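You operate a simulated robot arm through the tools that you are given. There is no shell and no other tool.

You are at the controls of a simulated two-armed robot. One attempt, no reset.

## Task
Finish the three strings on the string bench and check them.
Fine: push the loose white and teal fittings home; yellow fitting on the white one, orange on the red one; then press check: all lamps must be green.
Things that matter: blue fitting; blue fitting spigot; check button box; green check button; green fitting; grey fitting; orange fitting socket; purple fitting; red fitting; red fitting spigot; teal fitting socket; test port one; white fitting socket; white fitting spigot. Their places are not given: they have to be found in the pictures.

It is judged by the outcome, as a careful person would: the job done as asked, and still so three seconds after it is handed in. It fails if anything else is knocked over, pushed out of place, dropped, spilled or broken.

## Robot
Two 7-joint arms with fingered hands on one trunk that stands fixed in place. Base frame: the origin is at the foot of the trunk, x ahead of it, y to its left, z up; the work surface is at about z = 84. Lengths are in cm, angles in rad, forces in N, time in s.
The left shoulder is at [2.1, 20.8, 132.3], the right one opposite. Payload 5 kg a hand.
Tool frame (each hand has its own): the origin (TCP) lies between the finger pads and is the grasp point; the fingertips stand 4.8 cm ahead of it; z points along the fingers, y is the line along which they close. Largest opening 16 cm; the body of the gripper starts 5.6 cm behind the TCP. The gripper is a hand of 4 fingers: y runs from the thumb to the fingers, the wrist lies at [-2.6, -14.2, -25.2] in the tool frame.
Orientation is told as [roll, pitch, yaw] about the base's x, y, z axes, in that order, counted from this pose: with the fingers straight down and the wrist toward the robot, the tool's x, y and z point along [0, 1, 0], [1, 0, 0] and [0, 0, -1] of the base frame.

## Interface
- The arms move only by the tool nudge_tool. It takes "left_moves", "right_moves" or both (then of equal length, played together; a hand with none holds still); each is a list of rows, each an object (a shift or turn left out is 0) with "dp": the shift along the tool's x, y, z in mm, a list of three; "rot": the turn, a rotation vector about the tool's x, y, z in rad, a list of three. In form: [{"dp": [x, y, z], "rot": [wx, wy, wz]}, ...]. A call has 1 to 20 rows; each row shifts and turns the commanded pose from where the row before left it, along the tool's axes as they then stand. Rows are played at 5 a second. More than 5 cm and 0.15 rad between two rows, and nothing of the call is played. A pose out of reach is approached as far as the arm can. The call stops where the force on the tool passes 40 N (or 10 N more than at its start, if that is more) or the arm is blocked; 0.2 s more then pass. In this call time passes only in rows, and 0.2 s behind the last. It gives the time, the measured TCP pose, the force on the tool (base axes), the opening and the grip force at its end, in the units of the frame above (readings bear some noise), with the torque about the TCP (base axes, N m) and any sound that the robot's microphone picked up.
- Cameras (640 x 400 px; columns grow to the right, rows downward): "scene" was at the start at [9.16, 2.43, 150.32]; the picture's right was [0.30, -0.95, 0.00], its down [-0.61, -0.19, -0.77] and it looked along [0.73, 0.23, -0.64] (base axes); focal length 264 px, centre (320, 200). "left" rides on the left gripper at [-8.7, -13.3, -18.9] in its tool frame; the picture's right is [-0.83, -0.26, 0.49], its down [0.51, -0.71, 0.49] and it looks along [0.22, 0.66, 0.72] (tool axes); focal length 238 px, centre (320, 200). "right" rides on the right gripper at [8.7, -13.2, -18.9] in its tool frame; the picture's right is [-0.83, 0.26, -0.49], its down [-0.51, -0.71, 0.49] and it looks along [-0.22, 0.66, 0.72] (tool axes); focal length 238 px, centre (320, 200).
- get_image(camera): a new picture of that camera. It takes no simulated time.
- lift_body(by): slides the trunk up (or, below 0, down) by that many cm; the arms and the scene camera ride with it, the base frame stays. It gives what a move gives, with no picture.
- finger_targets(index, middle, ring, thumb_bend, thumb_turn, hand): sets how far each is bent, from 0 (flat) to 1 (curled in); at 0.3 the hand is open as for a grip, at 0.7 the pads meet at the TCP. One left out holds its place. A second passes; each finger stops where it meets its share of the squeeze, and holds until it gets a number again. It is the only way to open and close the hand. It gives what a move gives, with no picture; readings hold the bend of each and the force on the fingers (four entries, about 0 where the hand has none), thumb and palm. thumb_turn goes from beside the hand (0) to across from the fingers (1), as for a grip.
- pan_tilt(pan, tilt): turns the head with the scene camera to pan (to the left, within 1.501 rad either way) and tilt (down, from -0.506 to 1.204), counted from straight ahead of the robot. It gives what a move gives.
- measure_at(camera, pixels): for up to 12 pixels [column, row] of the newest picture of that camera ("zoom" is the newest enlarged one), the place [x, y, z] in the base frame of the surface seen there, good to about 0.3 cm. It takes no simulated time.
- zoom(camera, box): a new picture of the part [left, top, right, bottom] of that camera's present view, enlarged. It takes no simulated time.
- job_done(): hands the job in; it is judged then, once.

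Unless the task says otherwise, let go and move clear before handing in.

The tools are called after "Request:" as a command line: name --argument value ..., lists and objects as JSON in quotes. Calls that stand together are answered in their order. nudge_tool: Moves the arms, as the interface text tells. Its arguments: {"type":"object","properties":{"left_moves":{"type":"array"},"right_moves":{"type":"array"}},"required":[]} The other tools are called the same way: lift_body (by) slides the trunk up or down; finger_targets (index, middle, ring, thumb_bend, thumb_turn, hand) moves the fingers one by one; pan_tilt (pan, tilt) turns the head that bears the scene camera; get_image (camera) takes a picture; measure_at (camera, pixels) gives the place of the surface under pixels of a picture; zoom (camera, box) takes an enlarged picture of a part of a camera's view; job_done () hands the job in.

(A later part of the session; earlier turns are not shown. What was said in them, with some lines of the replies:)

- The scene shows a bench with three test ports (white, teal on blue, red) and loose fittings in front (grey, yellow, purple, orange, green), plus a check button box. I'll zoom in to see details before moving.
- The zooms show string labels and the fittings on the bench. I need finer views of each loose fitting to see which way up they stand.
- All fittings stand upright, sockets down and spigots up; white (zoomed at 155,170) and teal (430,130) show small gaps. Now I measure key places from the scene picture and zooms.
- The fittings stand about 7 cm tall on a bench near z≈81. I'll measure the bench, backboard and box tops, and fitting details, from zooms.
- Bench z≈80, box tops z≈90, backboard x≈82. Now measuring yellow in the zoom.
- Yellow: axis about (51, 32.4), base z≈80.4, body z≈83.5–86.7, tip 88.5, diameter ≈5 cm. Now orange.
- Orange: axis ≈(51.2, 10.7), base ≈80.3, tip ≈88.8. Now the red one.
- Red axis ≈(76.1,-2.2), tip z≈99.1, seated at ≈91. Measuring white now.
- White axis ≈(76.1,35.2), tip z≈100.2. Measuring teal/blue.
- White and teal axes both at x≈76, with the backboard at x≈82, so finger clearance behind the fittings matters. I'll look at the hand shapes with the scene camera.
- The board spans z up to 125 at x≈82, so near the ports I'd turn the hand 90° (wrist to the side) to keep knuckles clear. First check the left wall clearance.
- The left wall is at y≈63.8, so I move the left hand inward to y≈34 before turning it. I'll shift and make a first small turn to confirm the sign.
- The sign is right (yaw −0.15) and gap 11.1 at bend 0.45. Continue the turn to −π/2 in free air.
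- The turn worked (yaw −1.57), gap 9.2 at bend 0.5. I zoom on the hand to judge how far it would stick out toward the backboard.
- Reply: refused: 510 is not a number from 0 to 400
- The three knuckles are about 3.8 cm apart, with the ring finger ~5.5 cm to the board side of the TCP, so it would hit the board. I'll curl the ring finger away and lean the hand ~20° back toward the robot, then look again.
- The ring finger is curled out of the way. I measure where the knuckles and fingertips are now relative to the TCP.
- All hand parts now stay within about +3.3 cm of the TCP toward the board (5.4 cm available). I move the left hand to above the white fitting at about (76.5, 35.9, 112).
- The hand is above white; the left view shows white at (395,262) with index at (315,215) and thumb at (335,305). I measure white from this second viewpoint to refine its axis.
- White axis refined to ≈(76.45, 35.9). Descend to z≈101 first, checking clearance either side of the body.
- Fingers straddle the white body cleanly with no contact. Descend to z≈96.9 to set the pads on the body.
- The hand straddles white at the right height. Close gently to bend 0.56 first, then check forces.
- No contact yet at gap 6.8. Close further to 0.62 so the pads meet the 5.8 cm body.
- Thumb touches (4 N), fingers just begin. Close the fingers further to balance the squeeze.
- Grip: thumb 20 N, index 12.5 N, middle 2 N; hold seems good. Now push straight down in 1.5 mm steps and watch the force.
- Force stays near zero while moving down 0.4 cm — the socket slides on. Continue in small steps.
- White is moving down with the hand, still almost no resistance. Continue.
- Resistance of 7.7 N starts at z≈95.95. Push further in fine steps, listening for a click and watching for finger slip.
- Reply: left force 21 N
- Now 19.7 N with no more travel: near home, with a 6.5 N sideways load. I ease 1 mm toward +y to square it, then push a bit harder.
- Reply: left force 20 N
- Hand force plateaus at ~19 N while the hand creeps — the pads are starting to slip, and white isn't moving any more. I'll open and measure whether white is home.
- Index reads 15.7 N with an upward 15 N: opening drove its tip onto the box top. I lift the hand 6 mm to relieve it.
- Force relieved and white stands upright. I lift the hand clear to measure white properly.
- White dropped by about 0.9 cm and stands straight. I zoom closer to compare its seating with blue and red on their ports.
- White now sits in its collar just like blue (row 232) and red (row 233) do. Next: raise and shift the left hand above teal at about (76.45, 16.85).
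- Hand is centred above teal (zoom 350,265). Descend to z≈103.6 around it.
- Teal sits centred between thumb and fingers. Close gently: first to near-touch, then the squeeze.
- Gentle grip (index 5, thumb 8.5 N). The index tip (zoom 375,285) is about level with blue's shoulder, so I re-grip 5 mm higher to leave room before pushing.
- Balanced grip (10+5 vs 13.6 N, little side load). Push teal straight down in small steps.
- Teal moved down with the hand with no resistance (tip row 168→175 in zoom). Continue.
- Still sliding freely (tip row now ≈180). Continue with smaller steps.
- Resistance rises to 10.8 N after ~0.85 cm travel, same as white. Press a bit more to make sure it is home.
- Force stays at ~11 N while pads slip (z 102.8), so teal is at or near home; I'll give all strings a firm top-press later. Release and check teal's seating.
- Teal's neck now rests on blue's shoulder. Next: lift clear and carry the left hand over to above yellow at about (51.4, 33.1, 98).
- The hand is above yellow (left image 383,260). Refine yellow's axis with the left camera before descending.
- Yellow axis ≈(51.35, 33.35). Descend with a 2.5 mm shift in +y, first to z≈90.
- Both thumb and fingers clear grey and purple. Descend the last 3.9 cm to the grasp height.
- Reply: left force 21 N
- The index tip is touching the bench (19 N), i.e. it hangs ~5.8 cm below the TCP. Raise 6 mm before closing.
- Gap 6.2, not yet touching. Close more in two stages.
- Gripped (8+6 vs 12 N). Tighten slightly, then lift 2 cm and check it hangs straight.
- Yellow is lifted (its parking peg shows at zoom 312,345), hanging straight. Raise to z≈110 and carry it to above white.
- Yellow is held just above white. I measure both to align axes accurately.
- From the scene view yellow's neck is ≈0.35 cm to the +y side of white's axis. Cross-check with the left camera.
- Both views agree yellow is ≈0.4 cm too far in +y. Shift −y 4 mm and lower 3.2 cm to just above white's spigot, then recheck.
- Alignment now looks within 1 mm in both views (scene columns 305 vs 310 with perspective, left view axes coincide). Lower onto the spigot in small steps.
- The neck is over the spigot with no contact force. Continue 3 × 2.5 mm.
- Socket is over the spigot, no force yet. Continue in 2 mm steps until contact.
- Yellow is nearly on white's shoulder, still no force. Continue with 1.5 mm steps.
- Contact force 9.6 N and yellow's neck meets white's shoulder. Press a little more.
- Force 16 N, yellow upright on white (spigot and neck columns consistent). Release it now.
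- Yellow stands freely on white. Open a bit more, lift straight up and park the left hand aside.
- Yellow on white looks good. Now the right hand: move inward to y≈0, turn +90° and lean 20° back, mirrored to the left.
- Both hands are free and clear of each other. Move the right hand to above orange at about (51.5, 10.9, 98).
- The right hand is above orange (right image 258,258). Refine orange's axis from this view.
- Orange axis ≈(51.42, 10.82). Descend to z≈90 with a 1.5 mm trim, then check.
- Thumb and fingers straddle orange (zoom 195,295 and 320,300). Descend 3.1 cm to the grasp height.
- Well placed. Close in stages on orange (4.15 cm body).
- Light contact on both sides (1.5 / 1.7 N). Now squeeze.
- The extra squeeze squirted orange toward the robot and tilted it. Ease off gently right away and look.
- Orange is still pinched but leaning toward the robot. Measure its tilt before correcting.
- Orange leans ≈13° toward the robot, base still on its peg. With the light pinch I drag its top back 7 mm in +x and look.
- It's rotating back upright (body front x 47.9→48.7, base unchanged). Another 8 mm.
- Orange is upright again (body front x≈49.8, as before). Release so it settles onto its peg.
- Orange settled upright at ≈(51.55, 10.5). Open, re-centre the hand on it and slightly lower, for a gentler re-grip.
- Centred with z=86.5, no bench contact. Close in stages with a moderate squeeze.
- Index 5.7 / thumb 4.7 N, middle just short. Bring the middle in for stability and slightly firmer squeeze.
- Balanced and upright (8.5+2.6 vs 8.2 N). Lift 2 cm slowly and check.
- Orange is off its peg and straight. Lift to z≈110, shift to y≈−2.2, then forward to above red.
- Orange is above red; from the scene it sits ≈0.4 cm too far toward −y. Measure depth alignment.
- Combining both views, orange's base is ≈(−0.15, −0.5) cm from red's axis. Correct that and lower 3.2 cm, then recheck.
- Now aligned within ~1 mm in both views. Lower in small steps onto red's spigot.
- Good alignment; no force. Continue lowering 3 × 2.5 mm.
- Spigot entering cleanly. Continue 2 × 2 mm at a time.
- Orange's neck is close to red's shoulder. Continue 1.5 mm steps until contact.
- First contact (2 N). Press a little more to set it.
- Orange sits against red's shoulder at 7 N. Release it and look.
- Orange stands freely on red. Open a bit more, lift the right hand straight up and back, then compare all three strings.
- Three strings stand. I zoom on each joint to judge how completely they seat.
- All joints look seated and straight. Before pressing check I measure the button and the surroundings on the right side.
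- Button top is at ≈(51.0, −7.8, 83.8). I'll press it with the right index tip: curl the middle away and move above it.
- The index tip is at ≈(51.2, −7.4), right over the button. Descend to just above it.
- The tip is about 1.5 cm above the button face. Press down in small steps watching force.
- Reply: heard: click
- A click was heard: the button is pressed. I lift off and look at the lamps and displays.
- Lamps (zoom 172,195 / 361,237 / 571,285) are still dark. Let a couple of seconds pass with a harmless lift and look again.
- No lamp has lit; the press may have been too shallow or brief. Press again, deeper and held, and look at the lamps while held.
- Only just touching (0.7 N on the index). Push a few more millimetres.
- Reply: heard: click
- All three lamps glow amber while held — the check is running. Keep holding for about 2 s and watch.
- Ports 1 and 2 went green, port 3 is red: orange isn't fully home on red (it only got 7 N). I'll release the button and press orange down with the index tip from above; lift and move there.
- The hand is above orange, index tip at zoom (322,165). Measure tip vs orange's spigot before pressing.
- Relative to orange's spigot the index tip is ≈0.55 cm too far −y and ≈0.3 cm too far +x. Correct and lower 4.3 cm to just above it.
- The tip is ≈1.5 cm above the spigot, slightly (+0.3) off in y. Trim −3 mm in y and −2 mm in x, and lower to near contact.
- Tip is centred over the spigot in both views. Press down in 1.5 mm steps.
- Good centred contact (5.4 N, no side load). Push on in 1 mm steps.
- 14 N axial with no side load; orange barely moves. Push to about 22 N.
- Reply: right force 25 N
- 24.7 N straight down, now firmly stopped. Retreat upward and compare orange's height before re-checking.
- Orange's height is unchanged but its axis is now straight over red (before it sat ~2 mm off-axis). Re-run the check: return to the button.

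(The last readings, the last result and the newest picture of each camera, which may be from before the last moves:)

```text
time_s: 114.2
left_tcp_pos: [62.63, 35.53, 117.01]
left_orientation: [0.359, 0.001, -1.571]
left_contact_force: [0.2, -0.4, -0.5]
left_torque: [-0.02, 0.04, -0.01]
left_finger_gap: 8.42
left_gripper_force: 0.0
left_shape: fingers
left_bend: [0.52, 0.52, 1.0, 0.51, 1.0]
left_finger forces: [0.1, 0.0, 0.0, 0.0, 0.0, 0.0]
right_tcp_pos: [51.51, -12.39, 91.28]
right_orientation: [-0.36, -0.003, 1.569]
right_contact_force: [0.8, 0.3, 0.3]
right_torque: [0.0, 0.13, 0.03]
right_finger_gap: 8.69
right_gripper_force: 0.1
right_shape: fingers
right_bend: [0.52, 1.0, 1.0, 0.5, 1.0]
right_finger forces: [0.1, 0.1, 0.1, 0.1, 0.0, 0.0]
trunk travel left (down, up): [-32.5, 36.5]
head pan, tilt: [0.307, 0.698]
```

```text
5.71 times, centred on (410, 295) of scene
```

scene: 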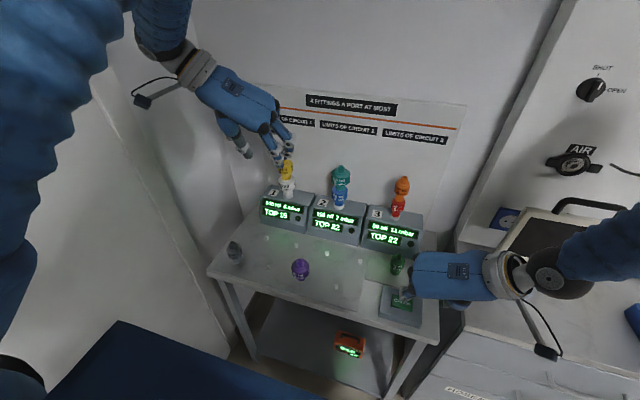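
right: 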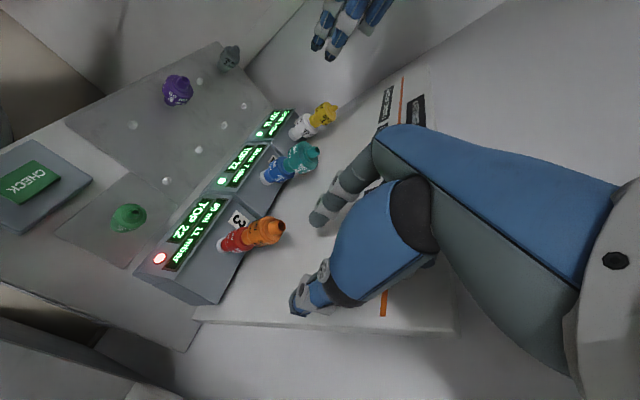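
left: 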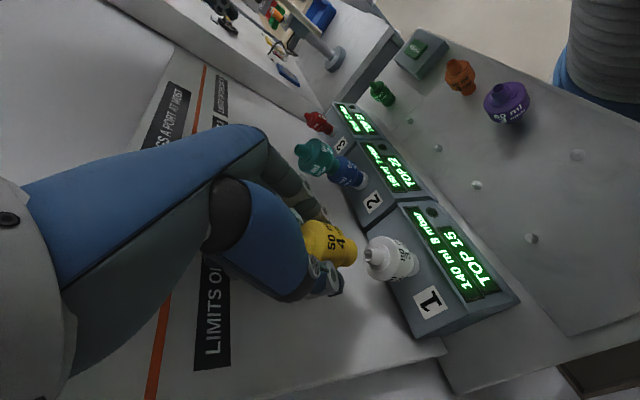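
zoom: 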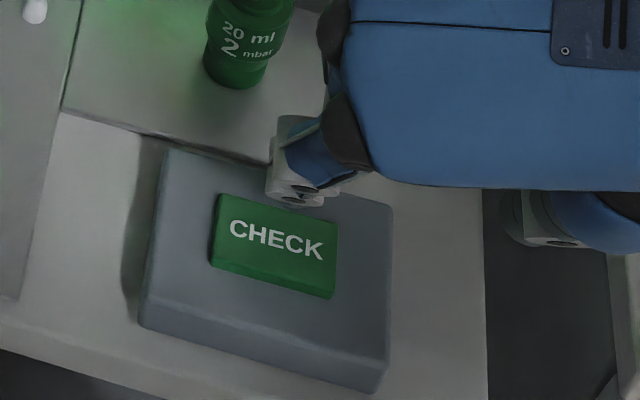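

Fine-adjust and press the button down, then hold.

Request:
nudge_tool --right_moves '[{"dp": [4.4, 0, 4.0]}, {"dp": [3, 0, 6]}, {"dp": [3, 0, 6.4]}, {"dp": [0.7, 0, 1.87]}, {"dp": [0.7, 0, 1.87]}, {"dp": [0.35, 0, 0.94]}]'

Request:
zoom --camera "scene" --box '[250, 180, 430, 260]'

```text
time_s: 115.6
left_tcp_pos: [62.5, 35.51, 116.96]
left_orientation: [0.362, 0.001, -1.572]
left_contact_force: [0.6, -0.3, 0.0]
left_torque: [0.0, 0.05, 0.0]
left_finger_gap: 8.44
left_gripper_force: 0.1
left_shape: fingers
left_bend: [0.52, 0.52, 1.0, 0.51, 1.0]
left_finger forces: [0.0, 0.0, 0.0, 0.1, 0.0, 0.1]
right_tcp_pos: [51.03, -12.4, 88.98]
right_orientation: [-0.361, 0.001, 1.571]
right_contact_force: [-1.0, -1.0, 10.5]
right_torque: [0.53, 0.13, 0.09]
right_finger_gap: 8.61
right_gripper_force: 5.5
right_shape: fingers
right_bend: [0.52, 1.0, 1.0, 0.5, 1.0]
right_finger forces: [10.4, 0.1, 0.0, 0.1, 0.0, 0.0]
trunk travel left (down, up): [-32.5, 36.5]
head pan, tilt: [0.307, 0.698]
heard: click
```

```text
3.56 times, centred on (340, 220) of scene
```

zoom: 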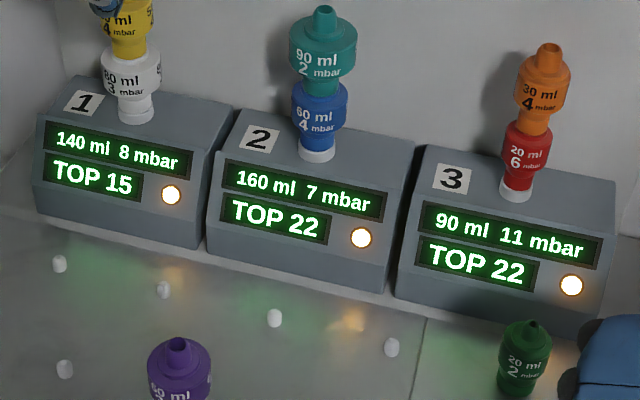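

Click heard, all amber — the check is running again. Hold for about 3 s and look.

Request:
nudge_tool --right_moves '[{"dp": [0, 0, 0]}, {"dp": [0, 0, 0]}, {"dp": [0, 0, 0]}, {"dp": [0, 0, 0]}, {"dp": [0, 0, 0]}, {"dp": [0, 0, 0]}, {"dp": [0, 0, 0]}, {"dp": [0, 0, 0]}, {"dp": [0, 0, 0]}, {"dp": [0, 0, 0]}, {"dp": [0, 0, 0]}, {"dp": [0, 0, 0]}, {"dp": [0, 0, 0]}, {"dp": [0, 0, 0]}, {"dp": [0, 0, 0]}, {"dp": [0, 0, 0]}]'

Request:
zoom --camera "scene" --box '[250, 180, 430, 260]'

```text
time_s: 119.0
left_tcp_pos: [62.43, 35.51, 117.02]
left_orientation: [0.363, -0.001, -1.571]
left_contact_force: [-0.6, -0.4, -0.2]
left_torque: [0.0, -0.01, 0.05]
left_finger_gap: 8.44
left_gripper_force: 0.1
left_shape: fingers
left_bend: [0.52, 0.52, 1.0, 0.51, 1.0]
left_finger forces: [0.1, 0.1, 0.1, 0.0, 0.1, 0.1]
right_tcp_pos: [51.01, -12.37, 88.95]
right_orientation: [-0.36, -0.001, 1.57]
right_contact_force: [-2.2, -0.8, 11.8]
right_torque: [0.59, 0.08, 0.13]
right_finger_gap: 8.65
right_gripper_force: 6.4
right_shape: fingers
right_bend: [0.52, 1.0, 1.0, 0.5, 1.0]
right_finger forces: [11.6, 0.1, 0.1, 0.0, 0.1, 0.0]
trunk travel left (down, up): [-32.5, 36.5]
head pan, tilt: [0.307, 0.698]
```

```text
3.56 times, centred on (340, 220) of scene
```

zoom: 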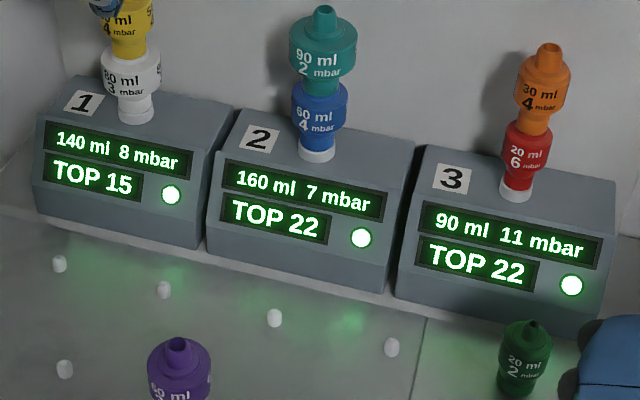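

All three lamps are green. Release the button, lift the right hand away and draw both hands clear.

Request:
nudge_tool --right_moves '[{"dp": [-1.05, 0, -2.8]}, {"dp": [-3.5, 0, -9.4]}, {"dp": [-10.5, 0, -28]}, {"dp": [-10.5, 0, -28]}, {"dp": [-10.5, 0, -28]}, {"dp": [-10.5, 0, -28]}, {"dp": [-10.5, 0, -28]}, {"dp": [-10.5, 0, -28]}, {"dp": [-10.5, 0, -28]}]' --left_moves '[{"dp": [0, 0, 0]}, {"dp": [0, 0, 0]}, {"dp": [-18, 0, -8]}, {"dp": [-18, 0, -8]}, {"dp": [-10, 0, -15]}, {"dp": [0, 0, -15]}, {"dp": [0, 0, -15]}, {"dp": [0, 0, 0]}, {"dp": [0, 0, 0]}]'

Request:
get_image --camera "scene"

Request:
zoom --camera "scene" --box '[250, 150, 430, 260]'

Request:
zoom --camera "scene" --box '[200, 220, 440, 370]'

```text
time_s: 121.0
left_tcp_pos: [55.93, 35.48, 121.11]
left_orientation: [0.36, -0.001, -1.572]
left_contact_force: [-1.4, 0.7, 0.3]
left_torque: [0.0, -0.06, 0.02]
left_finger_gap: 8.45
left_gripper_force: 0.0
left_shape: fingers
left_bend: [0.52, 0.52, 1.0, 0.51, 1.0]
left_finger forces: [0.1, 0.0, 0.0, 0.0, 0.1, 0.1]
right_tcp_pos: [51.12, -12.57, 111.22]
right_orientation: [-0.36, 0.0, 1.57]
right_contact_force: [-0.7, -0.3, -0.2]
right_torque: [0.02, -0.05, -0.02]
right_finger_gap: 8.71
right_gripper_force: 0.1
right_shape: fingers
right_bend: [0.52, 1.0, 1.0, 0.5, 1.0]
right_finger forces: [0.1, 0.1, 0.1, 0.0, 0.0, 0.0]
trunk travel left (down, up): [-32.5, 36.5]
head pan, tilt: [0.307, 0.698]
```

```text
taken
```

scene: 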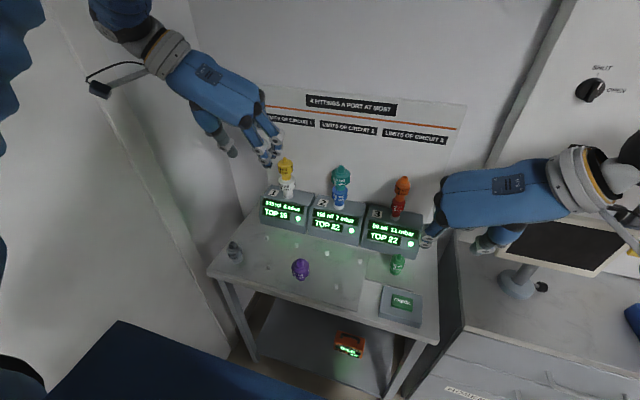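

```text
3.56 times, centred on (340, 205) of scene
```

zoom: 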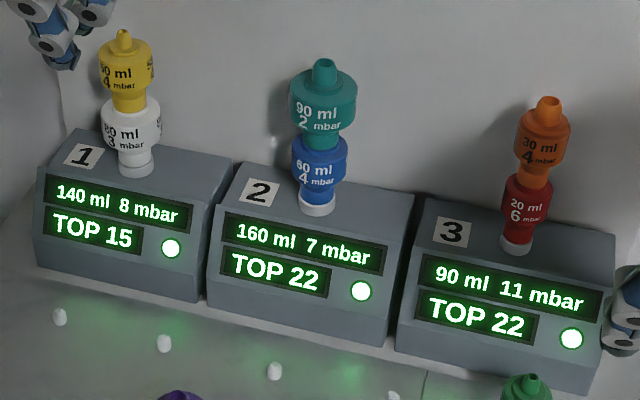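

```text
2.67 times, centred on (320, 295) of scene
```

zoom: 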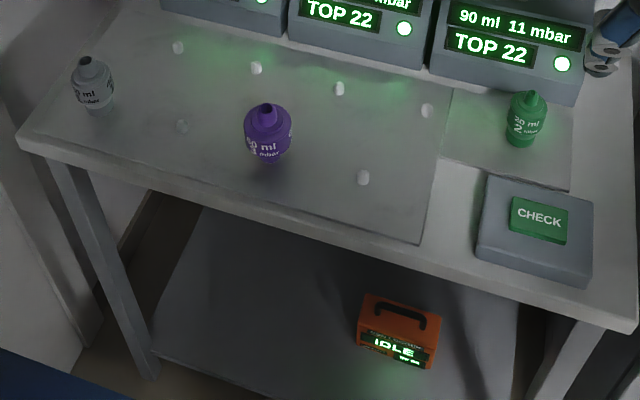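

All three lamps remain green, the strings stand straight, and grey, purple, green, the button box and logger are where they were. Both hands are empty and clear, so I hand the job in.

Request:
job_done

```text
The job is handed in.
```

The three strings are finished, and all three check lamps were green when I handed the job in.

- **Loose fittings:** the white fitting is pushed home on port one, and the teal fitting is pushed home on the blue one.
- **Added fittings:** yellow is on white and orange is on red.
- **Check:** my first press of the button was too light and lit no lamps. The second press showed ports one and two green but port three red, because orange was not sitting straight on red. I pressed orange down from above with about 25 N and ran the check again, and all three lamps came up green.
- **One slip along the way:** my first grip on orange squeezed it over to a lean of about 13 degrees on its peg. I stood it back up, and it did not fall or come off the peg.

After I drew both hands clear, the grey, purple and green fittings, the button box and the logger were still in their places.
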